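You operate a simulated robot arm through the tools that you are given. There is no shell and no other tool.

You are at the controls of a simulated robot arm. One attempt, no reset.

## Task
Top up the compressor pump's oil to between MIN and MAX.
Fine: switch off first; yellow cap on the motor tray while you pour from the green bottle; bottle back, cap on. The tank stays charged. Set down upright: green pump oil bottle.

Only the result counts: the job must be done as asked and must still hold three seconds after the hand-in. Knocking over, shifting, dropping, spilling or breaking anything else fails it. Lids that push on must go on centred and level and be pressed home; caps that screw on are set level and turned clockwise until they are tight.

## Robot
A 6-joint arm with a two-finger parallel gripper, fixed in place. Base frame: the origin is on the floor under the middle of its stand, x ahead of it, y to its left, z up. Units: m, degrees, N and s.
With the tool pointing down near the work surface it reaches from about 0.18 to 0.64 m from the base axis. Its first joint turns from -66.0 to 66.0 degrees. Payload 2.9 kg.
The tool frame sits at the grasp point between the pads (the TCP): z along the fingers, y along the line on which they close. The tips reach 0.03 m beyond it. Largest opening 0.11 m; finger width 0.02, thickness 0.01; the body of the gripper, 0.048 by 0.112 m, starts 0.055 m behind the TCP.
Orientation is told as [roll, pitch, yaw] about the base's x, y, z axes, in that order, counted from this pose: with the fingers straight down and closing along the base's y, the tool's x points along the base's -x, its y along +y and its z along -z.

## Interface
- The arm moves only by the tool nudge_tool. Its argument "steps" is a list of rows, each an object (a shift or turn left out is 0, a gripper value left out holds the last) with "delta_pos": the shift along the base's x, y, z in m, a list of three; "rot": the turn, a rotation vector about the base's x, y, z in degrees, a list of three. In form: [{"delta_pos": [dx, dy, dz], "rot": [ax, ay, az]}, ...]. A call has 1 to 20 rows; each row shifts and turns the commanded pose from where the row before left it. "hand" is the closure, from 0 (fully open) to 1 (shut), set as the call begins (left out, the last holds). Each row takes 0.2 s and may step no farther than 0.05 m and 8.6 degrees from the row before; otherwise, or with a gripper value out of range, the whole call is refused. Where a pose cannot be reached the arm comes as near as it can. A force on the tool above 40 N (or 10 N above the force at the start of the call, whichever is more), or a blocked arm, ends the call early, and 0.2 s more pass. Each finger travels about 0.108 m/s and halts on what it meets, pressing with about 27 N; the grip force reading is that of the motor and also rises with nothing between the fingers. The clock runs only during rows and for 0.2 s after the last one: add rows that do not move to give the fingers time. It gives the time, the measured TCP pose, the force on the tool (base axes), the opening and the grip force at its end, in the units of the frame above (readings bear some noise), with the torque about the TCP (base axes, N m) and any sound that the robot's microphone picked up.
- Cameras (640 x 400 px; columns grow to the right, rows downward): "scene" is fixed at [0.0707, 0.4288, 1.3752]; the picture's right is [-0.82, -0.57, 0.00], its down [-0.37, 0.53, -0.77] and it looks along [0.44, -0.63, -0.64] (base axes); focal length 353 px, centre (320, 200). "wrist" rides on the gripper at [0.072, 0.017, -0.103] in the tool frame; the picture's right is [-0.23, 0.97, 0.00], its down [-0.76, -0.18, -0.62] and it looks along [-0.61, -0.14, 0.78] (tool axes); focal length 222 px, centre (320, 200). There is no depth. A picture from a camera that has moved, and an enlarged one, comes with that camera's place and axes in the base frame and with its lens.
- capture(camera): a new picture of that camera. It takes no simulated time.
- enlarge(camera, box): a new picture of the part [left, top, right, bottom] of that camera's present view, enlarged. It takes no simulated time.
- close_job(): hands the job in; it is judged then, once.

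Nothing tells you positions but the pictures and the camera data. Unless the task says otherwise, let go and move clear before handing in.

The tools are called after "Request:" as a command line: name --argument value ..., lists and objects as JSON in quotes. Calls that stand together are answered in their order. nudge_tool: Moves the arm, as the interface text tells. Its arguments: {"type":"object","properties":{"steps":{"type":"array","items":{"type":"object","properties":{"delta_pos":{"type":"array","items":{"type":"number"}},"rot":{"type":"array","items":{"type":"number"}}}}},"hand":{"type":"number"}},"required":["steps"]} The other tools are called the same way: capture (camera) takes a picture; enlarge (camera, box) takes an enlarged picture of a part of a camera's view; close_job () hands the job in.

At the start:

```text
t: 0.0
ee_pos: [0.2563, -0.2661, 1.0318]
tool_rot: [0.0, -0.1, 0.0]
wrist_force: [-0.2, -0.4, 0.3]
moment: [0.0, -0.01, 0.0]
finger_gap: 0.1103
grasp_force: 0.0
```

scene: 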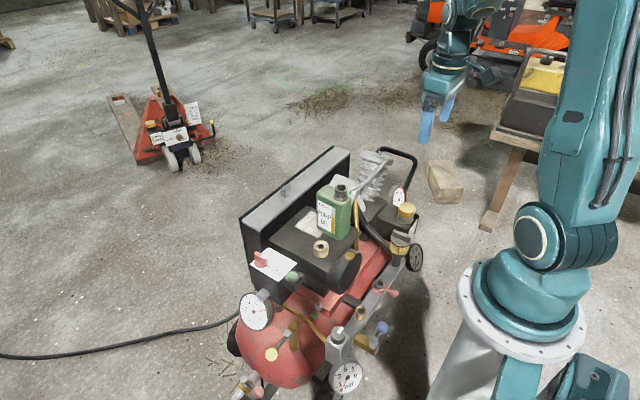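
wrist: 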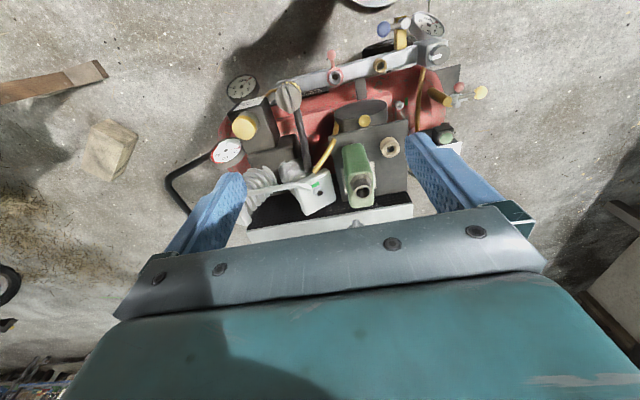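

I see a red compressor with a green bottle on the motor tray, several valves, gauges and yellow/brass caps. I'll look closer before moving anything.

Request:
enlarge --camera "scene" --box '[220, 140, 440, 280]'

Request:
enlarge --camera "scene" --box '[220, 260, 440, 400]'

Request:
enlarge --camera "wrist" --box '[200, 0, 500, 240]'

Request:
capture --camera "wrist"

```text
2.86 times, centred on (330, 210) of scene
camera zoom: at [0.0707, 0.4288, 1.3752], right [-0.82, -0.57, 0.0], down [-0.37, 0.53, -0.77], along [0.44, -0.63, -0.64], focal length 1009 px, centre (291, 171)
```

zoom: 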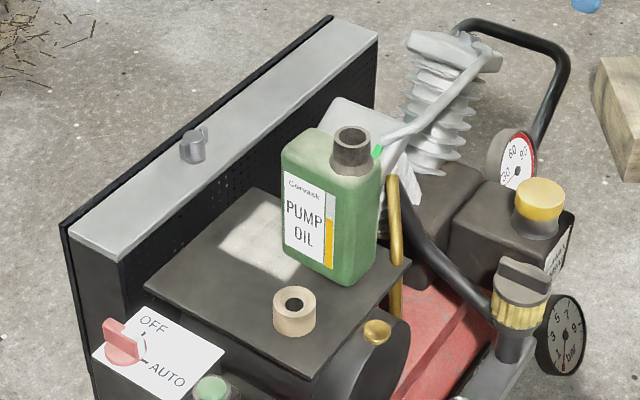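

```text
2.86 times, centred on (330, 330) of scene
camera zoom: at [0.0707, 0.4288, 1.3752], right [-0.82, -0.57, 0.0], down [-0.37, 0.53, -0.77], along [0.44, -0.63, -0.64], focal length 1009 px, centre (291, -171)
```

zoom: 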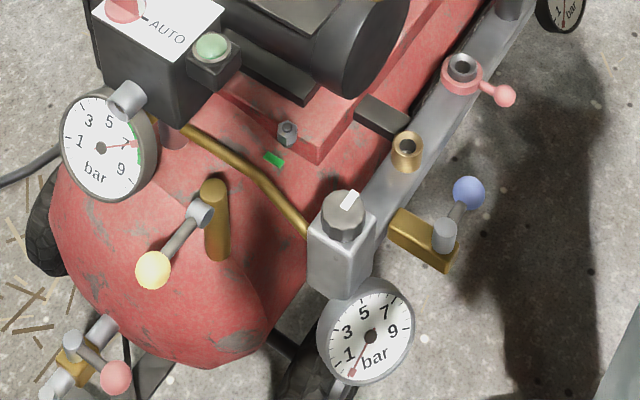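

```text
1.67 times, centred on (350, 120) of wrist
camera zoom: at [0.1844, -0.248, 1.1351], right [0.23, 0.97, 0.0], down [0.76, -0.18, 0.62], along [0.61, -0.14, -0.78], focal length 370 px, centre (270, 333)
```

zoom: 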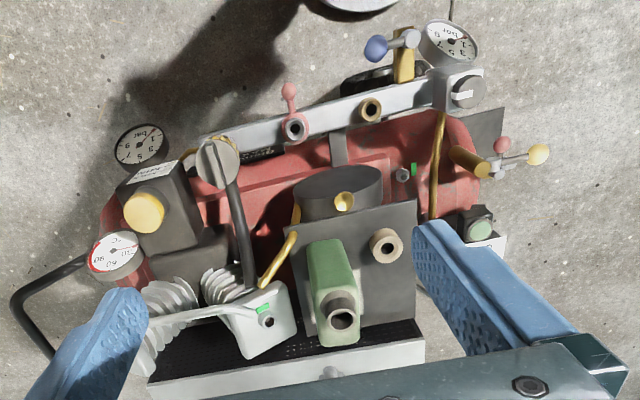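

```text
taken
camera wrist: at [0.1844, -0.248, 1.1351], right [0.23, 0.97, 0.0], down [0.76, -0.18, 0.62], along [0.61, -0.14, -0.78], focal length 222 px, centre (320, 200)
```

wrist: 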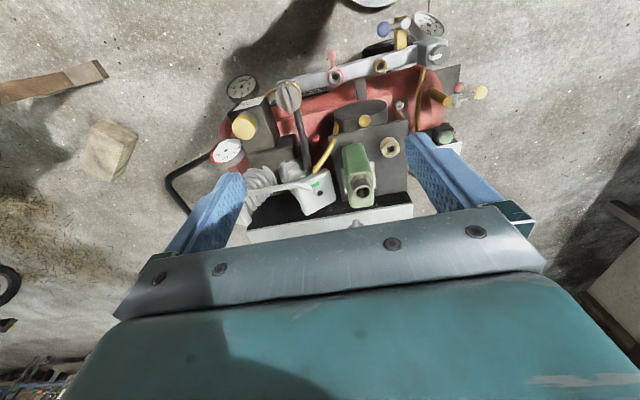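

Request:
enlarge --camera "scene" --box '[375, 170, 435, 270]'

Request:
enlarge --camera "scene" --box '[235, 235, 315, 335]'

Request:
enlarge --camera "wrist" --box '[200, 60, 310, 200]'

Request:
enlarge --camera "wrist" --box '[300, 0, 500, 220]'

```text
4.00 times, centred on (405, 220) of scene
camera zoom: at [0.0707, 0.4288, 1.3752], right [-0.82, -0.57, 0.0], down [-0.37, 0.53, -0.77], along [0.44, -0.63, -0.64], focal length 1413 px, centre (-20, 120)
```

zoom: 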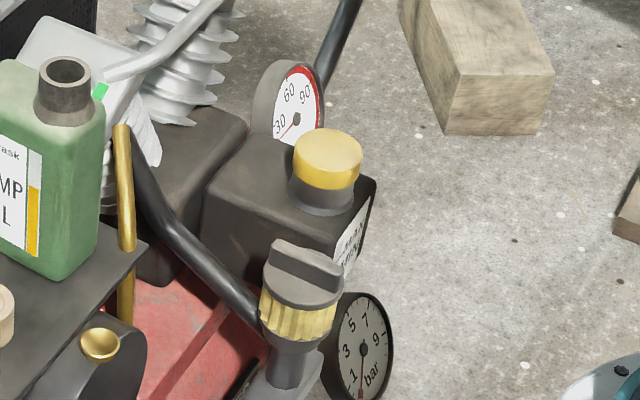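

```text
4.00 times, centred on (275, 285) of scene
camera zoom: at [0.0707, 0.4288, 1.3752], right [-0.82, -0.57, 0.0], down [-0.37, 0.53, -0.77], along [0.44, -0.63, -0.64], focal length 1413 px, centre (500, -140)
```

zoom: 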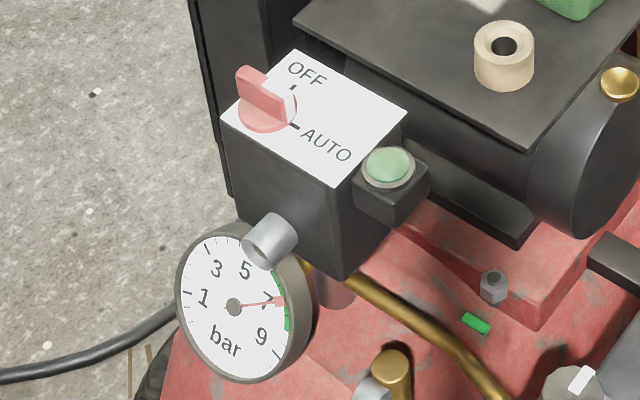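

```text
2.86 times, centred on (255, 130) of wrist
camera zoom: at [0.1844, -0.248, 1.1351], right [0.23, 0.97, 0.0], down [0.76, -0.18, 0.62], along [0.61, -0.14, -0.78], focal length 635 px, centre (506, 400)
```

zoom: 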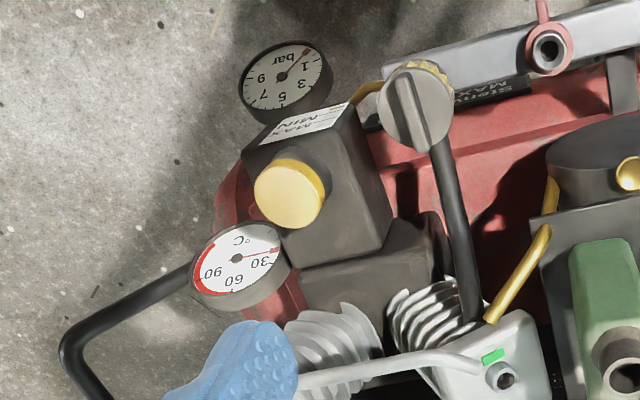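

```text
1.82 times, centred on (400, 110) of wrist
camera zoom: at [0.1844, -0.248, 1.1351], right [0.23, 0.97, 0.0], down [0.76, -0.18, 0.62], along [0.61, -0.14, -0.78], focal length 404 px, centre (174, 364)
```

zoom: 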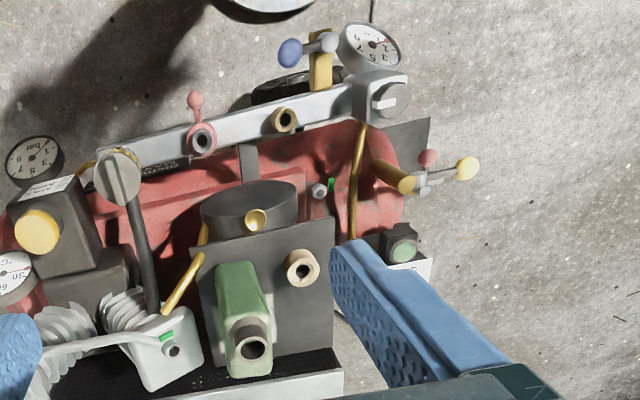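

The bottle mouth is near (0.454, -0.224, 0.79). The yellow filler cap is near (0.35, -0.49, 0.58), on a black box with a MIN/MAX label, and the red switch reads AUTO. I'll move to look closer at the reservoir.

Request:
nudge_tool --steps '[{"delta_pos": [-0.006, -0.02, -0.029]}, {"delta_pos": [-0.006, -0.02, -0.029]}, {"delta_pos": [-0.006, -0.02, -0.029]}, {"delta_pos": [-0.006, -0.02, -0.029]}, {"delta_pos": [-0.006, -0.02, -0.029]}, {"delta_pos": [-0.006, -0.02, -0.029]}, {"delta_pos": [-0.006, -0.02, -0.029]}, {"delta_pos": [-0.006, -0.02, -0.029]}]' --hand 0

Request:
capture --camera "wrist"

Request:
capture --camera "scene"

```text
t: 1.8
ee_pos: [0.2099, -0.4258, 0.8018]
tool_rot: [-0.1, 0.3, 0.0]
wrist_force: [-0.9, 0.8, -0.3]
moment: [0.02, 0.01, -0.04]
finger_gap: 0.1101
grasp_force: 0.1
```

```text
taken
camera wrist: at [0.138, -0.4075, 0.9041], right [0.23, 0.97, 0.0], down [0.76, -0.18, 0.62], along [0.6, -0.14, -0.78], focal length 222 px, centre (320, 200)
```

wrist: 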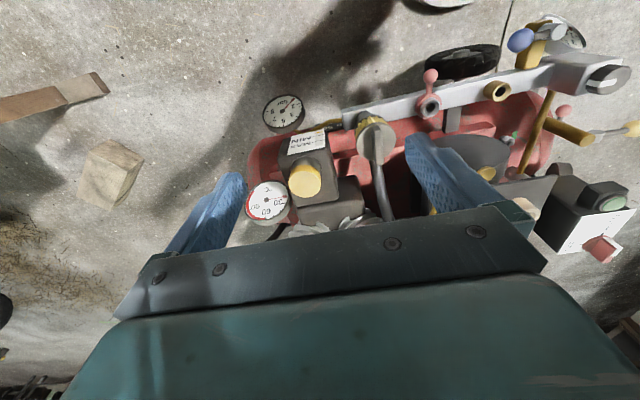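

```text
taken
```

scene: 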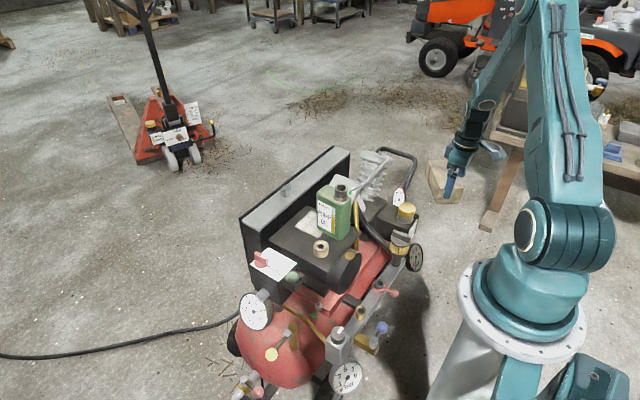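

Request:
enlarge --camera "wrist" --box '[240, 80, 360, 240]'

Request:
enlarge --camera "wrist" --box '[400, 0, 640, 260]'

```text
2.50 times, centred on (300, 160) of wrist
camera zoom: at [0.138, -0.4075, 0.9041], right [0.23, 0.97, 0.0], down [0.76, -0.18, 0.62], along [0.6, -0.14, -0.78], focal length 555 px, centre (370, 300)
```

zoom: 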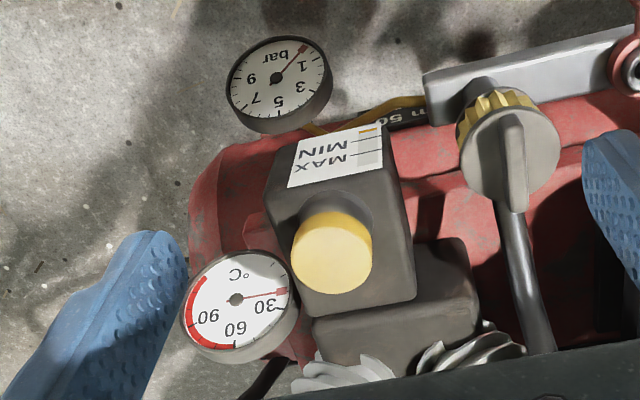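

```text
1.54 times, centred on (520, 130) of wrist
camera zoom: at [0.138, -0.4075, 0.9041], right [0.23, 0.97, 0.0], down [0.76, -0.18, 0.62], along [0.6, -0.14, -0.78], focal length 342 px, centre (12, 308)
```

zoom: 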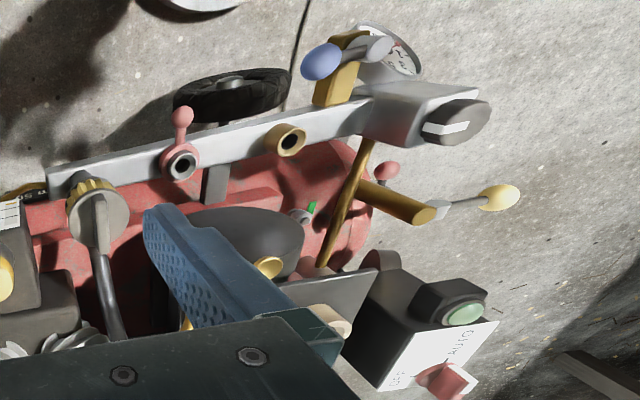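

Triangulating from both cameras, the cap top is at (0.344, -0.485, 0.586). The switch knob is at about (0.556, 0.006, 0.644) and currently points to AUTO. Next I'll move over the switch for a closer view.

Request:
nudge_tool --steps '[{"delta_pos": [0.0, 0.0, 0.045]}, {"delta_pos": [0.0, 0.0, 0.045]}, {"delta_pos": [0.0, 0.01, 0.045]}, {"delta_pos": [0.02, 0.03, 0.0]}, {"delta_pos": [0.025, 0.035, 0.0]}, {"delta_pos": [0.025, 0.035, 0.0]}, {"delta_pos": [0.025, 0.035, 0.0]}, {"delta_pos": [0.025, 0.035, 0.0]}, {"delta_pos": [0.025, 0.035, 0.0]}, {"delta_pos": [0.025, 0.035, 0.0]}, {"delta_pos": [0.025, 0.035, 0.0]}, {"delta_pos": [0.025, 0.035, 0.0]}, {"delta_pos": [0.025, 0.035, -0.02]}, {"delta_pos": [0.025, 0.035, -0.02]}, {"delta_pos": [0.025, 0.035, -0.03]}, {"delta_pos": [0.0, 0.0, -0.03]}]'

Request:
capture --camera "wrist"

Request:
capture --camera "scene"

```text
refused: row 15 steps farther than a row can; nothing moved
```

```text
taken
camera wrist: at [0.138, -0.4075, 0.9041], right [0.23, 0.97, 0.0], down [0.76, -0.18, 0.62], along [0.6, -0.14, -0.78], focal length 222 px, centre (320, 200)
```

wrist: 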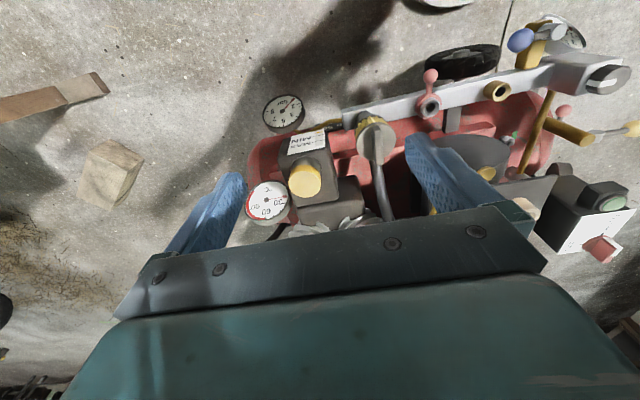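

```text
taken
```

scene: 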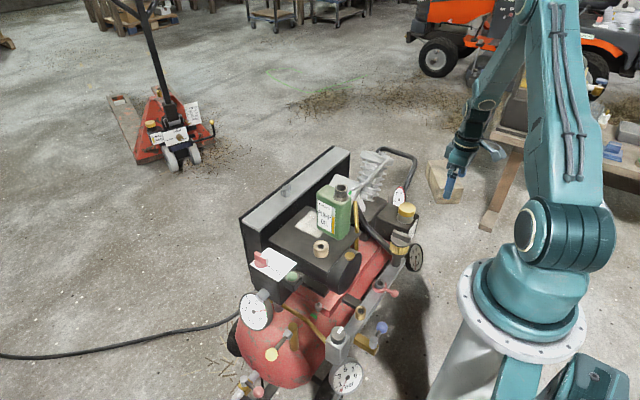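

The call was refused because one row was slightly too long, so nothing moved. I'll resend the same path with smaller steps.

Request:
nudge_tool --steps '[{"delta_pos": [0.0, 0.0, 0.045]}, {"delta_pos": [0.0, 0.0, 0.045]}, {"delta_pos": [0.0, 0.01, 0.045]}, {"delta_pos": [0.02, 0.03, 0.0]}, {"delta_pos": [0.025, 0.035, 0.0]}, {"delta_pos": [0.025, 0.035, 0.0]}, {"delta_pos": [0.025, 0.035, 0.0]}, {"delta_pos": [0.025, 0.035, 0.0]}, {"delta_pos": [0.025, 0.035, 0.0]}, {"delta_pos": [0.025, 0.035, 0.0]}, {"delta_pos": [0.025, 0.035, 0.0]}, {"delta_pos": [0.025, 0.035, 0.0]}, {"delta_pos": [0.025, 0.035, -0.02]}, {"delta_pos": [0.025, 0.035, -0.02]}, {"delta_pos": [0.02, 0.03, -0.03]}, {"delta_pos": [0.0, 0.0, -0.03]}]'

Request:
capture --camera "wrist"

Request:
capture --camera "scene"

```text
t: 5.2
ee_pos: [0.5005, -0.0078, 0.8322]
tool_rot: [-0.1, 0.0, -0.1]
wrist_force: [-0.5, 0.2, -0.8]
moment: [0.03, 0.01, -0.01]
finger_gap: 0.1098
grasp_force: 0.0
```

```text
taken
camera wrist: at [0.4283, 0.0097, 0.9363], right [0.23, 0.97, 0.0], down [0.76, -0.18, 0.62], along [0.61, -0.14, -0.78], focal length 222 px, centre (320, 200)
```

wrist: 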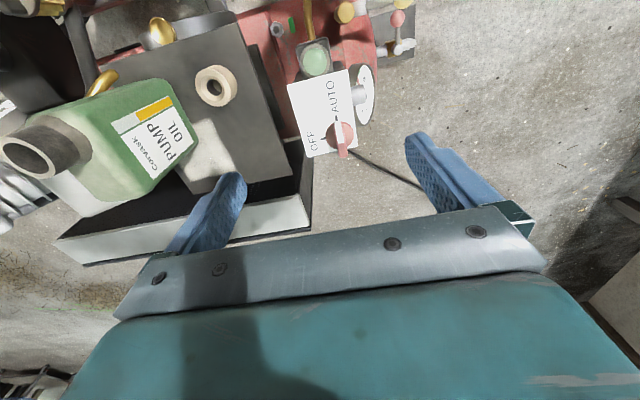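

```text
taken
```

scene: 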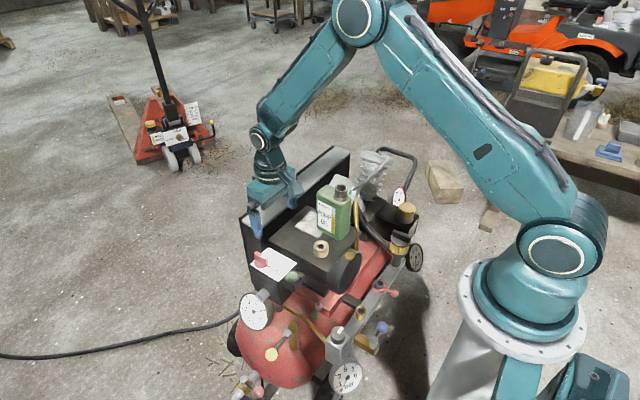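

Request:
enlarge --camera "wrist" --box '[270, 40, 390, 180]'

Request:
enlarge --camera "wrist" --box '[0, 0, 300, 240]'

Request:
enlarge --camera "scene" --box '[235, 140, 365, 280]'

```text
2.86 times, centred on (330, 110) of wrist
camera zoom: at [0.4283, 0.0097, 0.9363], right [0.23, 0.97, 0.0], down [0.76, -0.18, 0.62], along [0.61, -0.14, -0.78], focal length 635 px, centre (291, 457)
```

zoom: 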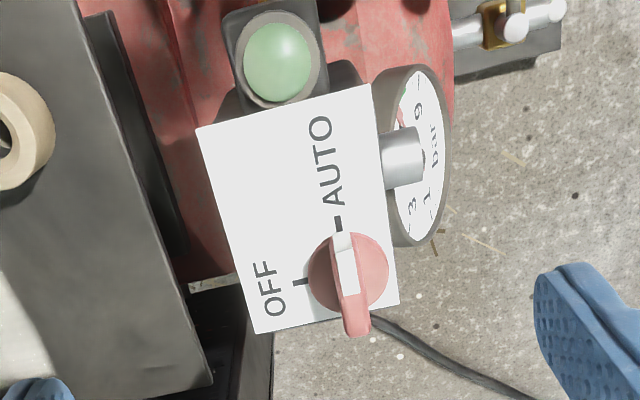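

```text
1.67 times, centred on (150, 120) of wrist
camera zoom: at [0.4283, 0.0097, 0.9363], right [0.23, 0.97, 0.0], down [0.76, -0.18, 0.62], along [0.61, -0.14, -0.78], focal length 370 px, centre (603, 333)
```

zoom: 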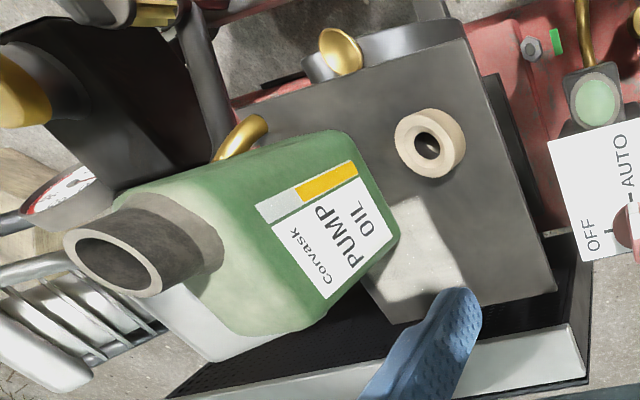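

```text
2.86 times, centred on (300, 210) of scene
camera zoom: at [0.0707, 0.4288, 1.3752], right [-0.82, -0.57, 0.0], down [-0.37, 0.53, -0.77], along [0.44, -0.63, -0.64], focal length 1009 px, centre (377, 171)
```

zoom: 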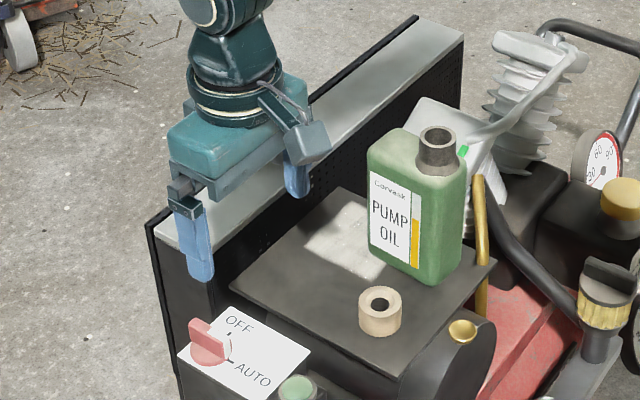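

The knob's white pointer is on AUTO (toward -x) and the OFF mark lies toward -y, so it needs +90° about z. The bar lies along x with its top near z≈0.66. I'll position above it and check.

Request:
nudge_tool --steps '[{"delta_pos": [0.018, 0.005, -0.03]}, {"delta_pos": [0.018, 0.005, -0.03]}, {"delta_pos": [0.0185, 0.0055, -0.03]}, {"delta_pos": [0.0, 0.0, -0.03]}, {"delta_pos": [0.0, 0.0, -0.012]}, {"delta_pos": [0, 0, 0]}]' --hand 0.5

Request:
capture --camera "wrist"

Request:
enlarge --camera "scene" --box '[225, 170, 345, 310]'

Request:
enlarge --camera "wrist" --box '[240, 80, 400, 220]'

```text
t: 6.6
ee_pos: [0.5543, 0.0103, 0.7032]
tool_rot: [0.1, 0.0, 0.0]
wrist_force: [-0.1, -0.4, -0.4]
moment: [0.0, -0.01, 0.01]
finger_gap: 0.0548
grasp_force: 0.0
```

```text
taken
camera wrist: at [0.4815, 0.0276, 0.8058], right [0.23, 0.97, 0.0], down [0.76, -0.18, 0.62], along [0.61, -0.14, -0.78], focal length 222 px, centre (320, 200)
```

wrist: 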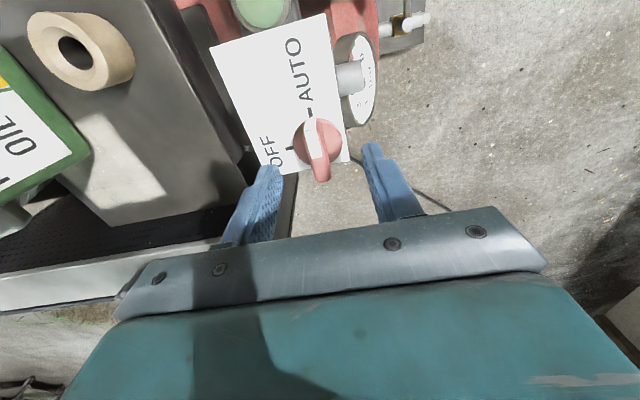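

```text
2.86 times, centred on (285, 240) of scene
camera zoom: at [0.0707, 0.4288, 1.3752], right [-0.82, -0.57, 0.0], down [-0.37, 0.53, -0.77], along [0.44, -0.63, -0.64], focal length 1009 px, centre (420, 86)
```

zoom: 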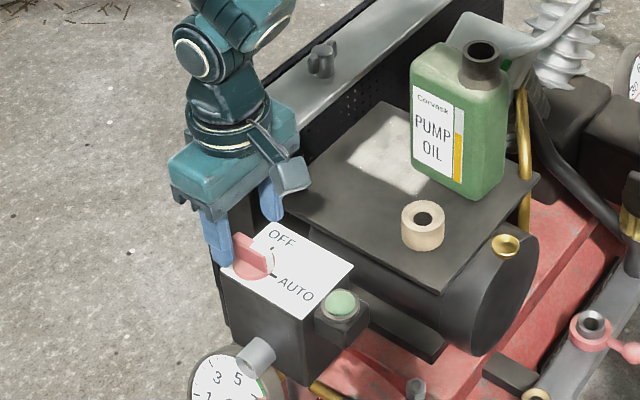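

```text
2.86 times, centred on (320, 150) of wrist
camera zoom: at [0.4815, 0.0276, 0.8058], right [0.23, 0.97, 0.0], down [0.76, -0.18, 0.62], along [0.61, -0.14, -0.78], focal length 635 px, centre (320, 343)
```

zoom: 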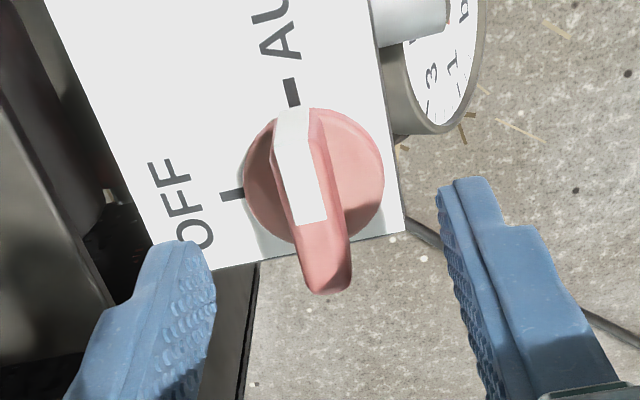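

The fingers straddle the knob bar, centred at about (0.553, 0.009). I'll descend and close on it.

Request:
nudge_tool --steps '[{"delta_pos": [-0.001, -0.001, -0.01]}, {"delta_pos": [0.0, 0.0, -0.01]}, {"delta_pos": [0.0, 0.0, -0.006]}, {"delta_pos": [0, 0, 0]}]'

Request:
nudge_tool --steps '[{"delta_pos": [0, 0, 0]}, {"delta_pos": [0, 0, 0]}, {"delta_pos": [0, 0, 0]}]' --hand 1

Request:
capture --camera "wrist"

Request:
enlarge --camera "scene" --box '[225, 200, 305, 300]'

```text
t: 7.6
ee_pos: [0.5529, 0.0082, 0.6767]
tool_rot: [0.0, 0.0, 0.0]
wrist_force: [0.1, 0.1, -0.1]
moment: [0.0, -0.01, -0.01]
finger_gap: 0.0548
grasp_force: 0.0
```

```text
t: 8.4
ee_pos: [0.5534, 0.0086, 0.6781]
tool_rot: [0.0, -0.1, 0.0]
wrist_force: [-0.7, -3.0, -1.5]
moment: [-0.03, -0.08, 0.03]
finger_gap: 0.0126
grasp_force: 45.1
```

```text
taken
camera wrist: at [0.48, 0.0257, 0.7801], right [0.23, 0.97, 0.0], down [0.76, -0.18, 0.62], along [0.61, -0.14, -0.78], focal length 222 px, centre (320, 200)
```

wrist: 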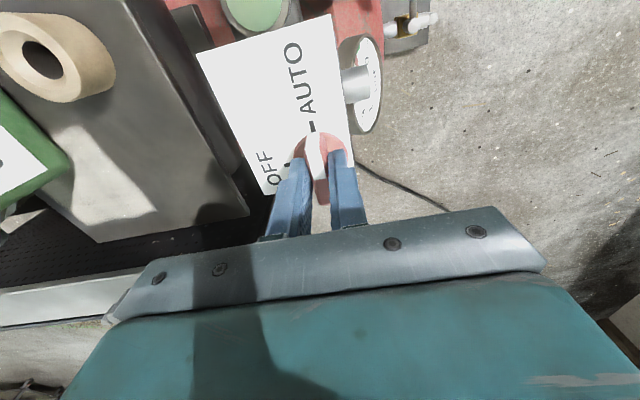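

```text
4.00 times, centred on (265, 250) of scene
camera zoom: at [0.0708, 0.4288, 1.3752], right [-0.82, -0.57, 0.0], down [-0.37, 0.53, -0.77], along [0.44, -0.63, -0.64], focal length 1413 px, centre (540, 0)
```

zoom: 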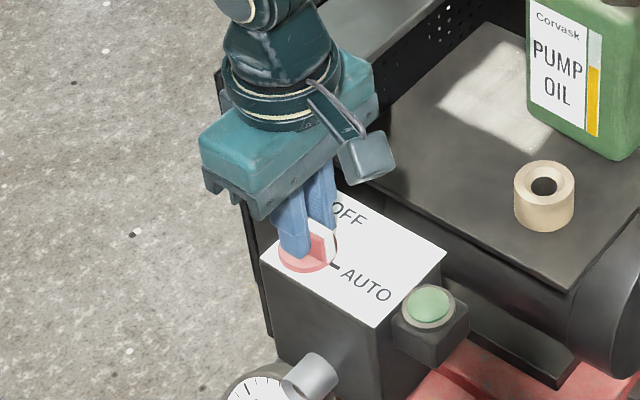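

I have the bar gripped, with a gap of 12.6 mm. Now I'll turn it +90° about z toward OFF in stages.

Request:
nudge_tool --steps '[{"rot": [0, 0, 7.5]}, {"rot": [0, 0, 7.5]}, {"rot": [0, 0, 7.5]}, {"rot": [0, 0, 7.5]}]'

Request:
enlarge --camera "scene" --box '[225, 200, 305, 300]'

```text
t: 9.4
ee_pos: [0.5528, 0.0074, 0.6767]
tool_rot: [-0.2, 0.0, 29.9]
wrist_force: [7.8, -18.7, -5.5]
moment: [-0.22, 0.08, -0.06]
finger_gap: 0.0128
grasp_force: 44.8
```

```text
4.00 times, centred on (265, 250) of scene
camera zoom: at [0.071, 0.4285, 1.3753], right [-0.82, -0.57, 0.0], down [-0.37, 0.53, -0.77], along [0.44, -0.63, -0.64], focal length 1413 px, centre (540, 0)
```

zoom: 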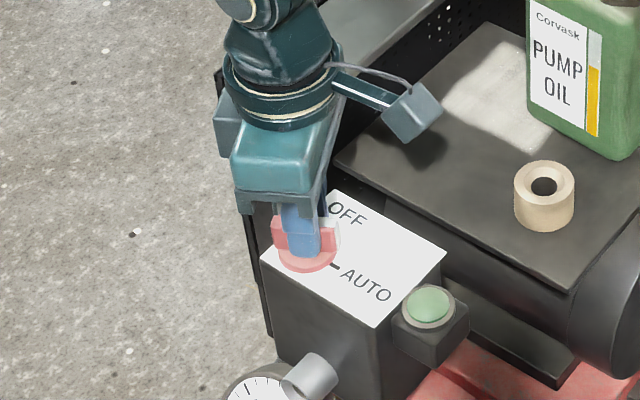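

Request:
nudge_tool --steps '[{"delta_pos": [0.0004, -0.0008, 0], "rot": [0, 0, 7.5]}, {"delta_pos": [0.0004, -0.0008, 0], "rot": [0, 0, 7.5]}, {"delta_pos": [0.0004, -0.0005, 0], "rot": [0, 0, 7.5]}, {"delta_pos": [0.0004, -0.0005, 0], "rot": [0, 0, 7.5]}]'

Request:
enlarge --camera "scene" --box '[225, 200, 305, 300]'

```text
t: 10.4
ee_pos: [0.5533, 0.0057, 0.6767]
tool_rot: [-0.1, 0.1, 60.0]
wrist_force: [5.6, -18.3, -5.0]
moment: [-0.04, -0.14, -0.07]
finger_gap: 0.0126
grasp_force: 45.1
```

```text
4.00 times, centred on (265, 250) of scene
camera zoom: at [0.0709, 0.4285, 1.3753], right [-0.82, -0.57, 0.0], down [-0.37, 0.53, -0.77], along [0.44, -0.63, -0.64], focal length 1413 px, centre (540, 0)
```

zoom: 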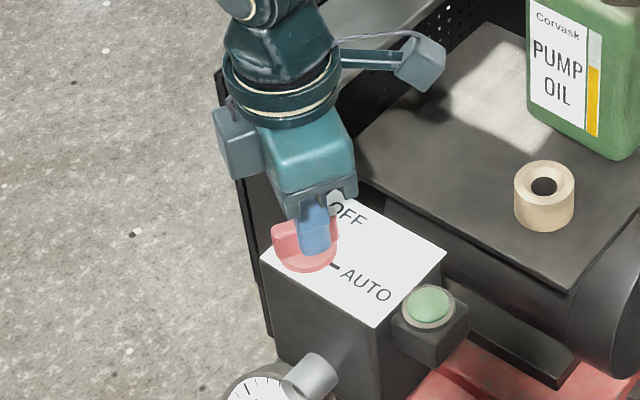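

Request:
nudge_tool --steps '[{"delta_pos": [0.0003, -0.0008, 0], "rot": [0, 0, 7.5]}, {"delta_pos": [0.0003, -0.0008, 0], "rot": [0, 0, 7.5]}, {"delta_pos": [0.0003, -0.0005, 0], "rot": [0, 0, 7.5]}, {"delta_pos": [0.0003, -0.0003, 0], "rot": [0, 0, 7.5]}]'

Request:
enlarge --camera "scene" --box '[225, 200, 305, 300]'

Request:
capture --camera "wrist"

```text
t: 11.4
ee_pos: [0.555, 0.005, 0.6766]
tool_rot: [0.0, -0.1, 90.2]
wrist_force: [4.0, -1.8, -4.4]
moment: [-1.3, -0.08, -0.27]
finger_gap: 0.0128
grasp_force: 44.4
```

```text
4.00 times, centred on (265, 250) of scene
camera zoom: at [0.0709, 0.4288, 1.3752], right [-0.82, -0.57, 0.0], down [-0.37, 0.53, -0.77], along [0.44, -0.63, -0.64], focal length 1413 px, centre (540, 0)
```

zoom: 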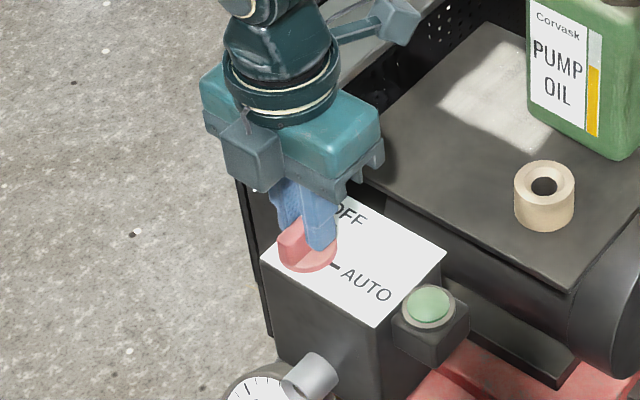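

```text
taken
camera wrist: at [0.5387, -0.0668, 0.78], right [-0.97, 0.22, 0.0], down [0.18, 0.76, 0.62], along [0.14, 0.61, -0.78], focal length 222 px, centre (320, 200)
```

wrist: 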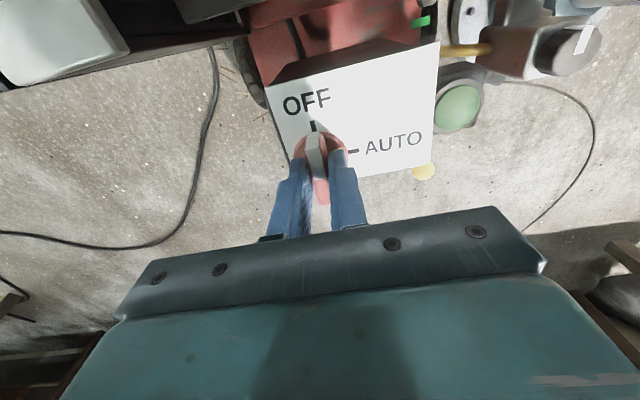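

The pointer lines up with OFF. I'll release, lift and confirm.

Request:
nudge_tool --steps '[{"delta_pos": [0, 0, 0]}, {"delta_pos": [0, 0, 0]}, {"delta_pos": [0, 0, 0.02]}, {"delta_pos": [0, 0, 0.04]}, {"delta_pos": [0, 0, 0.04]}, {"delta_pos": [0, 0, 0.04]}]' --hand 0.5

Request:
enlarge --camera "scene" --box '[225, 200, 305, 300]'

Request:
capture --camera "wrist"

```text
t: 12.8
ee_pos: [0.5516, 0.0033, 0.8164]
tool_rot: [-0.1, -0.1, 90.0]
wrist_force: [0.1, -0.4, 0.1]
moment: [0.0, 0.0, -0.02]
finger_gap: 0.055
grasp_force: 0.1
```

```text
4.00 times, centred on (265, 250) of scene
camera zoom: at [0.0707, 0.4288, 1.3752], right [-0.82, -0.57, 0.0], down [-0.37, 0.53, -0.77], along [0.44, -0.63, -0.64], focal length 1413 px, centre (540, 0)
```

zoom: 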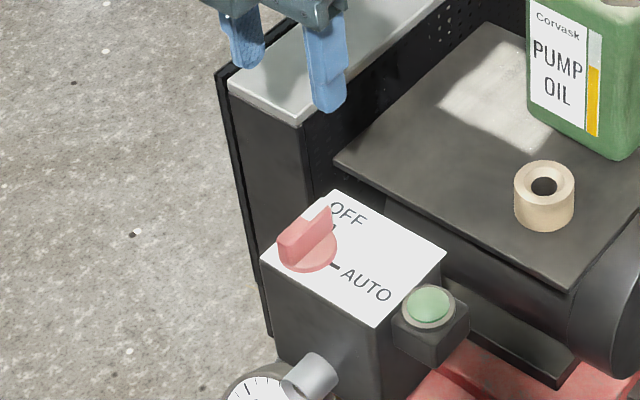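

```text
taken
camera wrist: at [0.5359, -0.0685, 0.9195], right [-0.97, 0.23, 0.0], down [0.18, 0.76, 0.62], along [0.14, 0.61, -0.78], focal length 222 px, centre (320, 200)
```

wrist: 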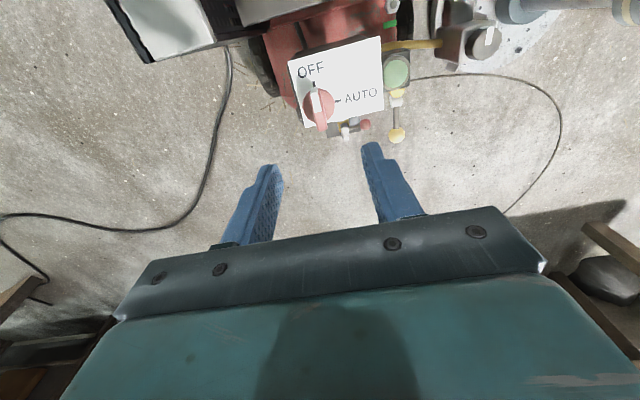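

The switch is OFF. Now I'll travel high over the bottle to the yellow filler cap, turning the wrist to leave room for unscrewing.

Request:
nudge_tool --steps '[{"delta_pos": [0, 0, 0.035], "rot": [0, 0, -7]}, {"delta_pos": [0, 0, 0.035], "rot": [0, 0, -7]}, {"delta_pos": [0, 0, 0.035], "rot": [0, 0, -7]}, {"delta_pos": [-0.0148, -0.0349, 0], "rot": [0, 0, -7]}, {"delta_pos": [-0.0148, -0.0349, 0], "rot": [0, 0, -7]}, {"delta_pos": [-0.0148, -0.0349, 0], "rot": [0, 0, -7]}, {"delta_pos": [-0.0148, -0.0349, 0], "rot": [0, 0, -7]}, {"delta_pos": [-0.0148, -0.0349, 0], "rot": [0, 0, -7]}, {"delta_pos": [-0.0148, -0.0349, 0], "rot": [0, 0, -7]}, {"delta_pos": [-0.0148, -0.0349, 0], "rot": [0, 0, -7]}, {"delta_pos": [-0.0148, -0.0349, 0], "rot": [0, 0, -7]}, {"delta_pos": [-0.0148, -0.0349, 0], "rot": [0, 0, -7]}, {"delta_pos": [-0.0148, -0.0349, 0], "rot": [0, 0, -7]}, {"delta_pos": [-0.0148, -0.0349, 0], "rot": [0, 0, -7]}, {"delta_pos": [-0.0148, -0.0349, 0], "rot": [0, 0, -7]}, {"delta_pos": [-0.0148, -0.0349, 0], "rot": [0, 0, -7]}, {"delta_pos": [-0.0148, -0.0349, 0], "rot": [0, 0, -7]}, {"delta_pos": [0, 0, -0.045], "rot": [0, 0, -7]}, {"delta_pos": [0, 0, -0.045], "rot": [0, 0, -7]}, {"delta_pos": [0, 0, -0.045], "rot": [0, 0, -7]}]' --hand 0

Request:
capture --camera "wrist"

Request:
enlarge --camera "scene" --box '[340, 130, 460, 290]'

```text
t: 17.0
ee_pos: [0.348, -0.4855, 0.7853]
tool_rot: [-0.1, 0.1, -50.1]
wrist_force: [0.1, -0.1, 0.1]
moment: [0.02, 0.02, -0.01]
finger_gap: 0.1101
grasp_force: 0.0
```

```text
taken
camera wrist: at [0.3143, -0.4184, 0.8882], right [0.89, 0.45, 0.0], down [0.35, -0.7, 0.62], along [0.28, -0.56, -0.78], focal length 222 px, centre (320, 200)
```

wrist: 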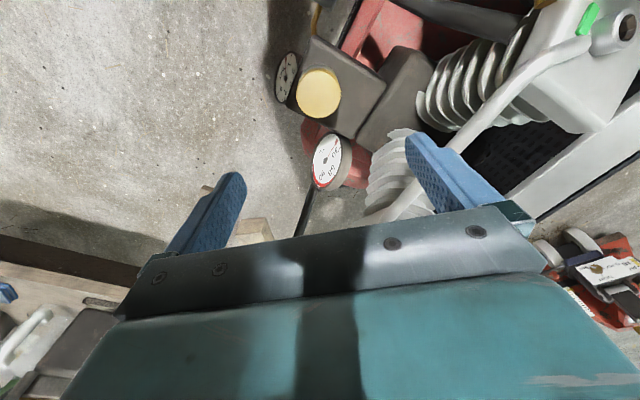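

```text
2.50 times, centred on (400, 210) of scene
camera zoom: at [0.0707, 0.4288, 1.3752], right [-0.82, -0.57, 0.0], down [-0.37, 0.53, -0.77], along [0.44, -0.63, -0.64], focal length 883 px, centre (120, 175)
```

zoom: 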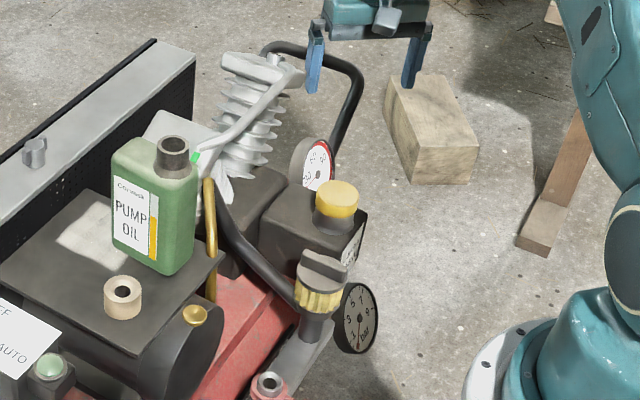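

The cap's top centre is at about (0.3445, -0.484, 0.586), roughly 55 mm across. I'll descend partway and check alignment.

Request:
nudge_tool --steps '[{"delta_pos": [-0.0015, 0.0005, -0.04]}, {"delta_pos": [-0.001, 0.0005, -0.04]}, {"delta_pos": [-0.001, 0, -0.04]}, {"delta_pos": [0, 0, -0.02]}, {"delta_pos": [0, 0, 0]}]'

Request:
capture --camera "wrist"

Request:
enlarge --camera "scene" --box '[365, 150, 445, 270]'

```text
t: 18.2
ee_pos: [0.3431, -0.4816, 0.6466]
tool_rot: [0.0, 0.0, -50.1]
wrist_force: [-0.3, -0.3, -0.1]
moment: [0.04, 0.02, -0.02]
finger_gap: 0.1101
grasp_force: 0.0
```

```text
taken
camera wrist: at [0.3114, -0.4145, 0.7494], right [0.89, 0.45, 0.0], down [0.35, -0.7, 0.62], along [0.28, -0.56, -0.78], focal length 222 px, centre (320, 200)
```

wrist: 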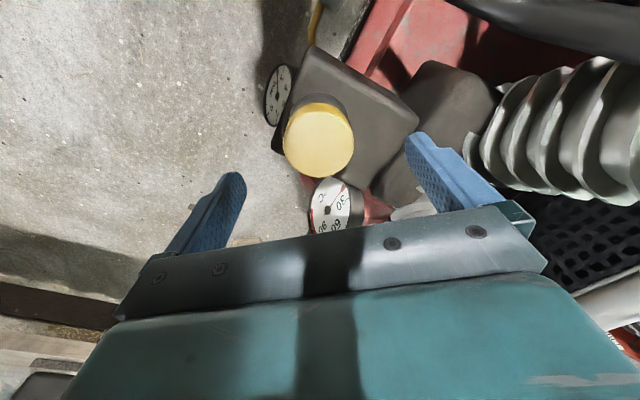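

```text
3.33 times, centred on (405, 210) of scene
camera zoom: at [0.0707, 0.4288, 1.3752], right [-0.82, -0.57, 0.0], down [-0.37, 0.53, -0.77], along [0.44, -0.63, -0.64], focal length 1178 px, centre (37, 167)
```

zoom: 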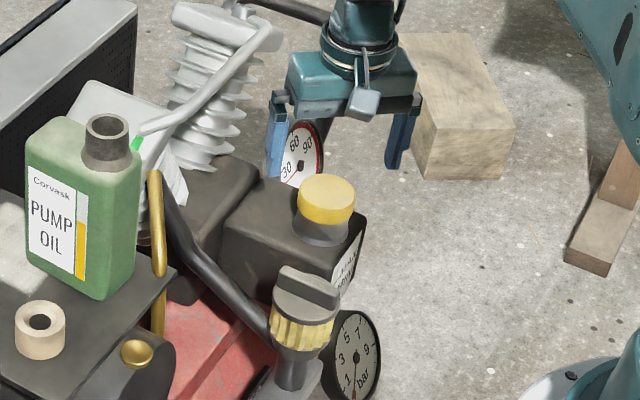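

Alignment looks exact, with the cap centre at (0.343, -0.481). I'll lower over it and grip.

Request:
nudge_tool --steps '[{"delta_pos": [0, 0, -0.02]}, {"delta_pos": [0, 0, -0.02]}, {"delta_pos": [0, 0, -0.0145]}, {"delta_pos": [0, 0, 0]}]'

Request:
nudge_tool --steps '[{"delta_pos": [0, 0, 0]}, {"delta_pos": [0, 0, 0]}, {"delta_pos": [0, 0, 0]}]' --hand 1

Request:
capture --camera "wrist"

Request:
enlarge --camera "scene" --box '[365, 150, 445, 270]'

```text
t: 19.2
ee_pos: [0.3443, -0.4838, 0.5927]
tool_rot: [0.0, -0.1, -50.0]
wrist_force: [-0.3, 0.9, -0.1]
moment: [0.01, 0.01, -0.02]
finger_gap: 0.1102
grasp_force: 0.1
```

```text
t: 20.0
ee_pos: [0.3441, -0.4838, 0.5917]
tool_rot: [0.0, 0.0, -50.1]
wrist_force: [1.2, -0.1, -0.5]
moment: [-0.05, -0.14, -0.45]
finger_gap: 0.0557
grasp_force: 26.8
```

```text
taken
camera wrist: at [0.3108, -0.4163, 0.6948], right [0.89, 0.45, 0.0], down [0.35, -0.7, 0.62], along [0.28, -0.56, -0.78], focal length 222 px, centre (320, 200)
```

wrist: 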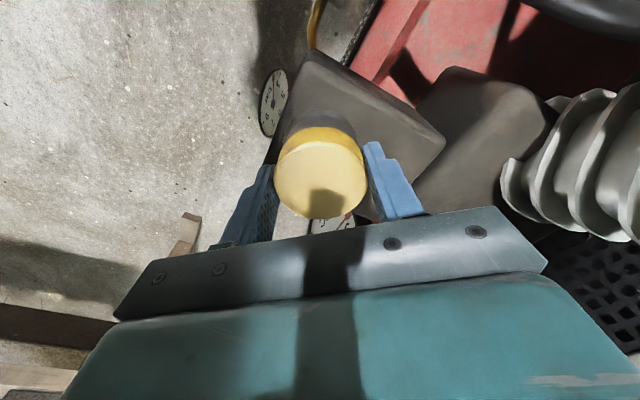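

```text
3.33 times, centred on (405, 210) of scene
camera zoom: at [0.0708, 0.4288, 1.3752], right [-0.82, -0.57, 0.0], down [-0.37, 0.53, -0.77], along [0.44, -0.63, -0.64], focal length 1178 px, centre (37, 167)
```

zoom: 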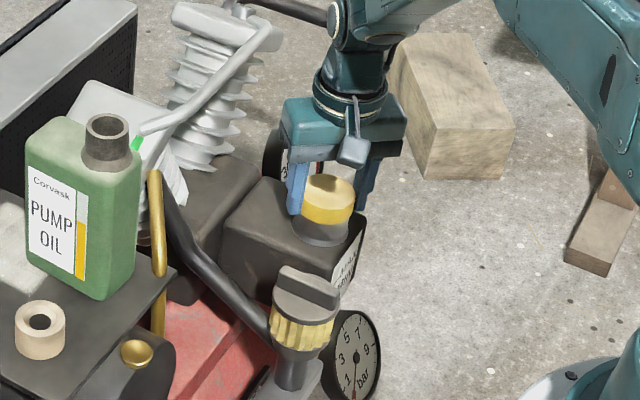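

The cap is gripped at 55.7 mm. I'll turn it counter-clockwise and watch the torque and height to learn whether it is threaded.

Request:
nudge_tool --steps '[{"rot": [0, 0, 5]}, {"rot": [0, 0, 8]}, {"rot": [0, 0, 8]}, {"rot": [0, 0, 8]}]'

Request:
capture --camera "wrist"

```text
t: 20.7
ee_pos: [0.3393, -0.4808, 0.5923]
tool_rot: [0.1, 1.0, -35.2]
wrist_force: [-1.9, 5.1, 10.4]
moment: [0.35, 0.26, -0.56]
finger_gap: 0.0593
grasp_force: 45.4
stopped in row 3: the force on the tool passed its limit at 48 N (the readings are from after the stop); the commanded pose is now the measured one
```

```text
taken
camera wrist: at [0.2917, -0.426, 0.6956], right [0.75, 0.66, 0.0], down [0.53, -0.59, 0.61], along [0.4, -0.46, -0.79], focal length 222 px, centre (320, 200)
```

wrist: 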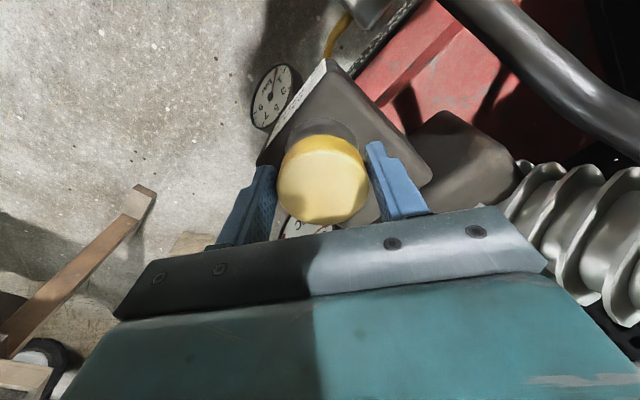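

Request:
enlarge --camera "wrist" --box '[220, 50, 440, 250]'

Request:
enlarge --camera "scene" --box '[375, 160, 435, 240]'

```text
2.00 times, centred on (330, 150) of wrist
camera zoom: at [0.2917, -0.426, 0.6956], right [0.75, 0.66, 0.0], down [0.53, -0.59, 0.61], along [0.4, -0.46, -0.79], focal length 444 px, centre (300, 300)
```

zoom: 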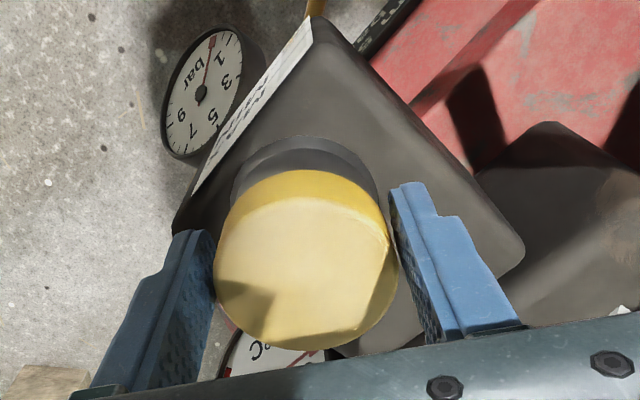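

```text
5.00 times, centred on (405, 200) of scene
camera zoom: at [0.0706, 0.429, 1.3752], right [-0.82, -0.57, 0.0], down [-0.37, 0.53, -0.77], along [0.44, -0.63, -0.64], focal length 1766 px, centre (-105, 200)
```

zoom: 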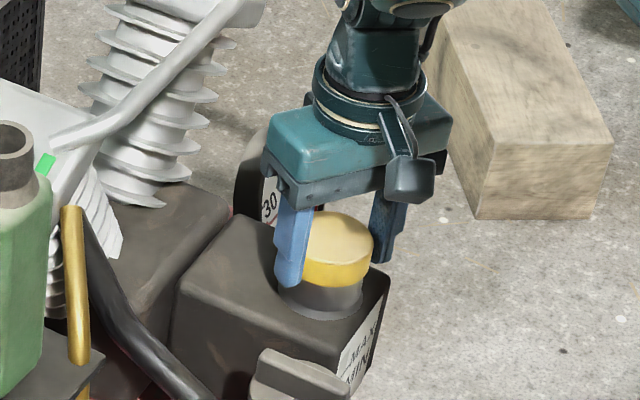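

The turn stalled with a large side force and the fingers slipped. I may have gripped too low and caught the fixed neck. I'll open and look before retrying.

Request:
nudge_tool --steps '[{"delta_pos": [0, 0, 0]}, {"delta_pos": [0, 0, 0]}, {"delta_pos": [0, 0, 0.02]}, {"delta_pos": [0, 0, 0.04]}, {"delta_pos": [0, 0, 0]}]' --hand 0

Request:
capture --camera "wrist"

Request:
enlarge --camera "scene" --box '[375, 170, 425, 240]'

Request:
enlarge --camera "wrist" --box '[240, 60, 400, 200]'

```text
t: 21.9
ee_pos: [0.3388, -0.4824, 0.6515]
tool_rot: [0.0, 1.0, -35.1]
wrist_force: [-0.2, 0.3, 0.5]
moment: [-0.03, -0.03, -0.04]
finger_gap: 0.1097
grasp_force: 0.0
```

```text
taken
camera wrist: at [0.2909, -0.4269, 0.7552], right [0.75, 0.67, 0.0], down [0.53, -0.59, 0.61], along [0.41, -0.46, -0.79], focal length 222 px, centre (320, 200)
```

wrist: 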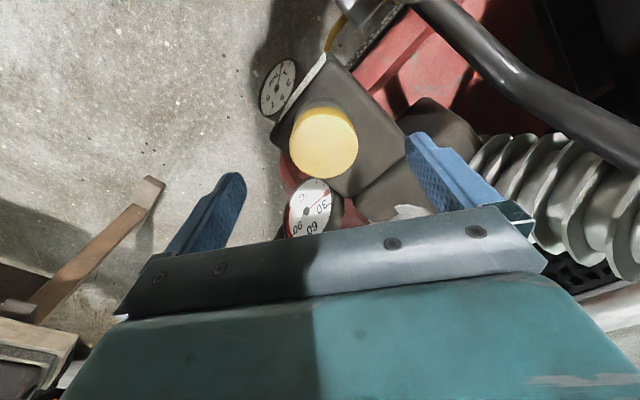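

```text
5.71 times, centred on (400, 205) of scene
camera zoom: at [0.0707, 0.4288, 1.3752], right [-0.82, -0.57, 0.0], down [-0.37, 0.53, -0.77], along [0.44, -0.63, -0.64], focal length 2019 px, centre (-137, 171)
```

zoom: 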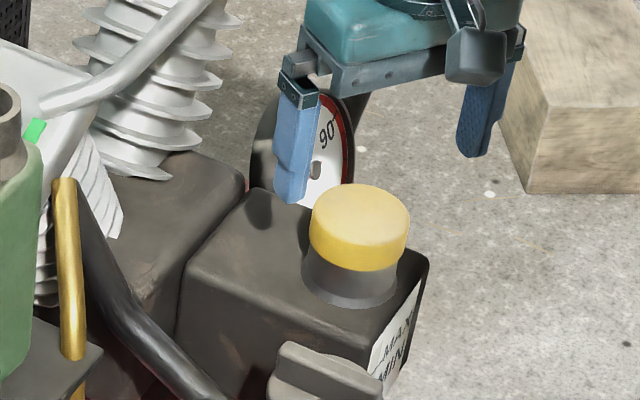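

```text
2.86 times, centred on (320, 130) of wrist
camera zoom: at [0.2909, -0.4269, 0.7552], right [0.75, 0.67, 0.0], down [0.53, -0.59, 0.61], along [0.41, -0.46, -0.79], focal length 635 px, centre (320, 400)
```

zoom: 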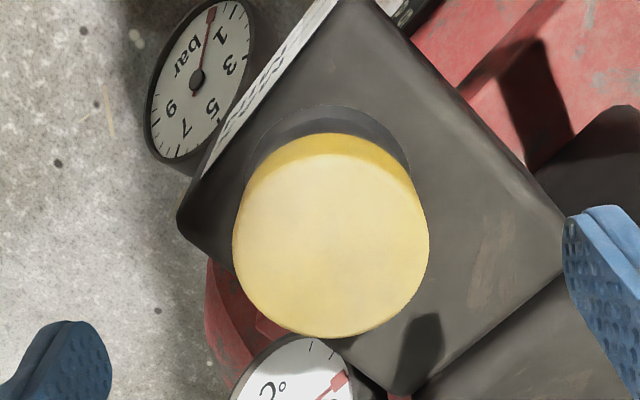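

The cap is a smooth cylinder about 20 mm tall, still seated and coaxial with its neck. I'll level the tool, recentre slightly higher, grip again and test a small turn.

Request:
nudge_tool --steps '[{"delta_pos": [0.0057, -0.0021, 0], "rot": [-0.57, -0.82, 0]}, {"delta_pos": [0, 0, -0.02]}, {"delta_pos": [0, 0, -0.02]}, {"delta_pos": [0, 0, -0.0165]}, {"delta_pos": [0, 0, 0]}]'

Request:
nudge_tool --steps '[{"delta_pos": [0, 0, 0]}, {"delta_pos": [0, 0, 0]}, {"delta_pos": [0, 0, 0]}, {"delta_pos": [0, 0, 0]}]' --hand 1

Request:
nudge_tool --steps '[{"rot": [0, 0, 2]}, {"rot": [0, 0, 2]}]'

```text
t: 23.1
ee_pos: [0.3445, -0.4833, 0.5938]
tool_rot: [0.1, -0.1, -35.1]
wrist_force: [-0.5, 0.6, -0.2]
moment: [0.0, -0.03, 0.06]
finger_gap: 0.1101
grasp_force: 0.1
```

```text
t: 24.1
ee_pos: [0.3449, -0.4846, 0.5939]
tool_rot: [0.0, -0.1, -35.2]
wrist_force: [-5.1, -13.8, -9.8]
moment: [-0.78, -0.06, -0.26]
finger_gap: 0.0594
grasp_force: 45.2
```

```text
t: 24.7
ee_pos: [0.3432, -0.4849, 0.593]
tool_rot: [0.1, 0.1, -31.6]
wrist_force: [-9.7, -9.2, -4.2]
moment: [-0.12, 0.15, -1.99]
finger_gap: 0.0596
grasp_force: 45.5
```

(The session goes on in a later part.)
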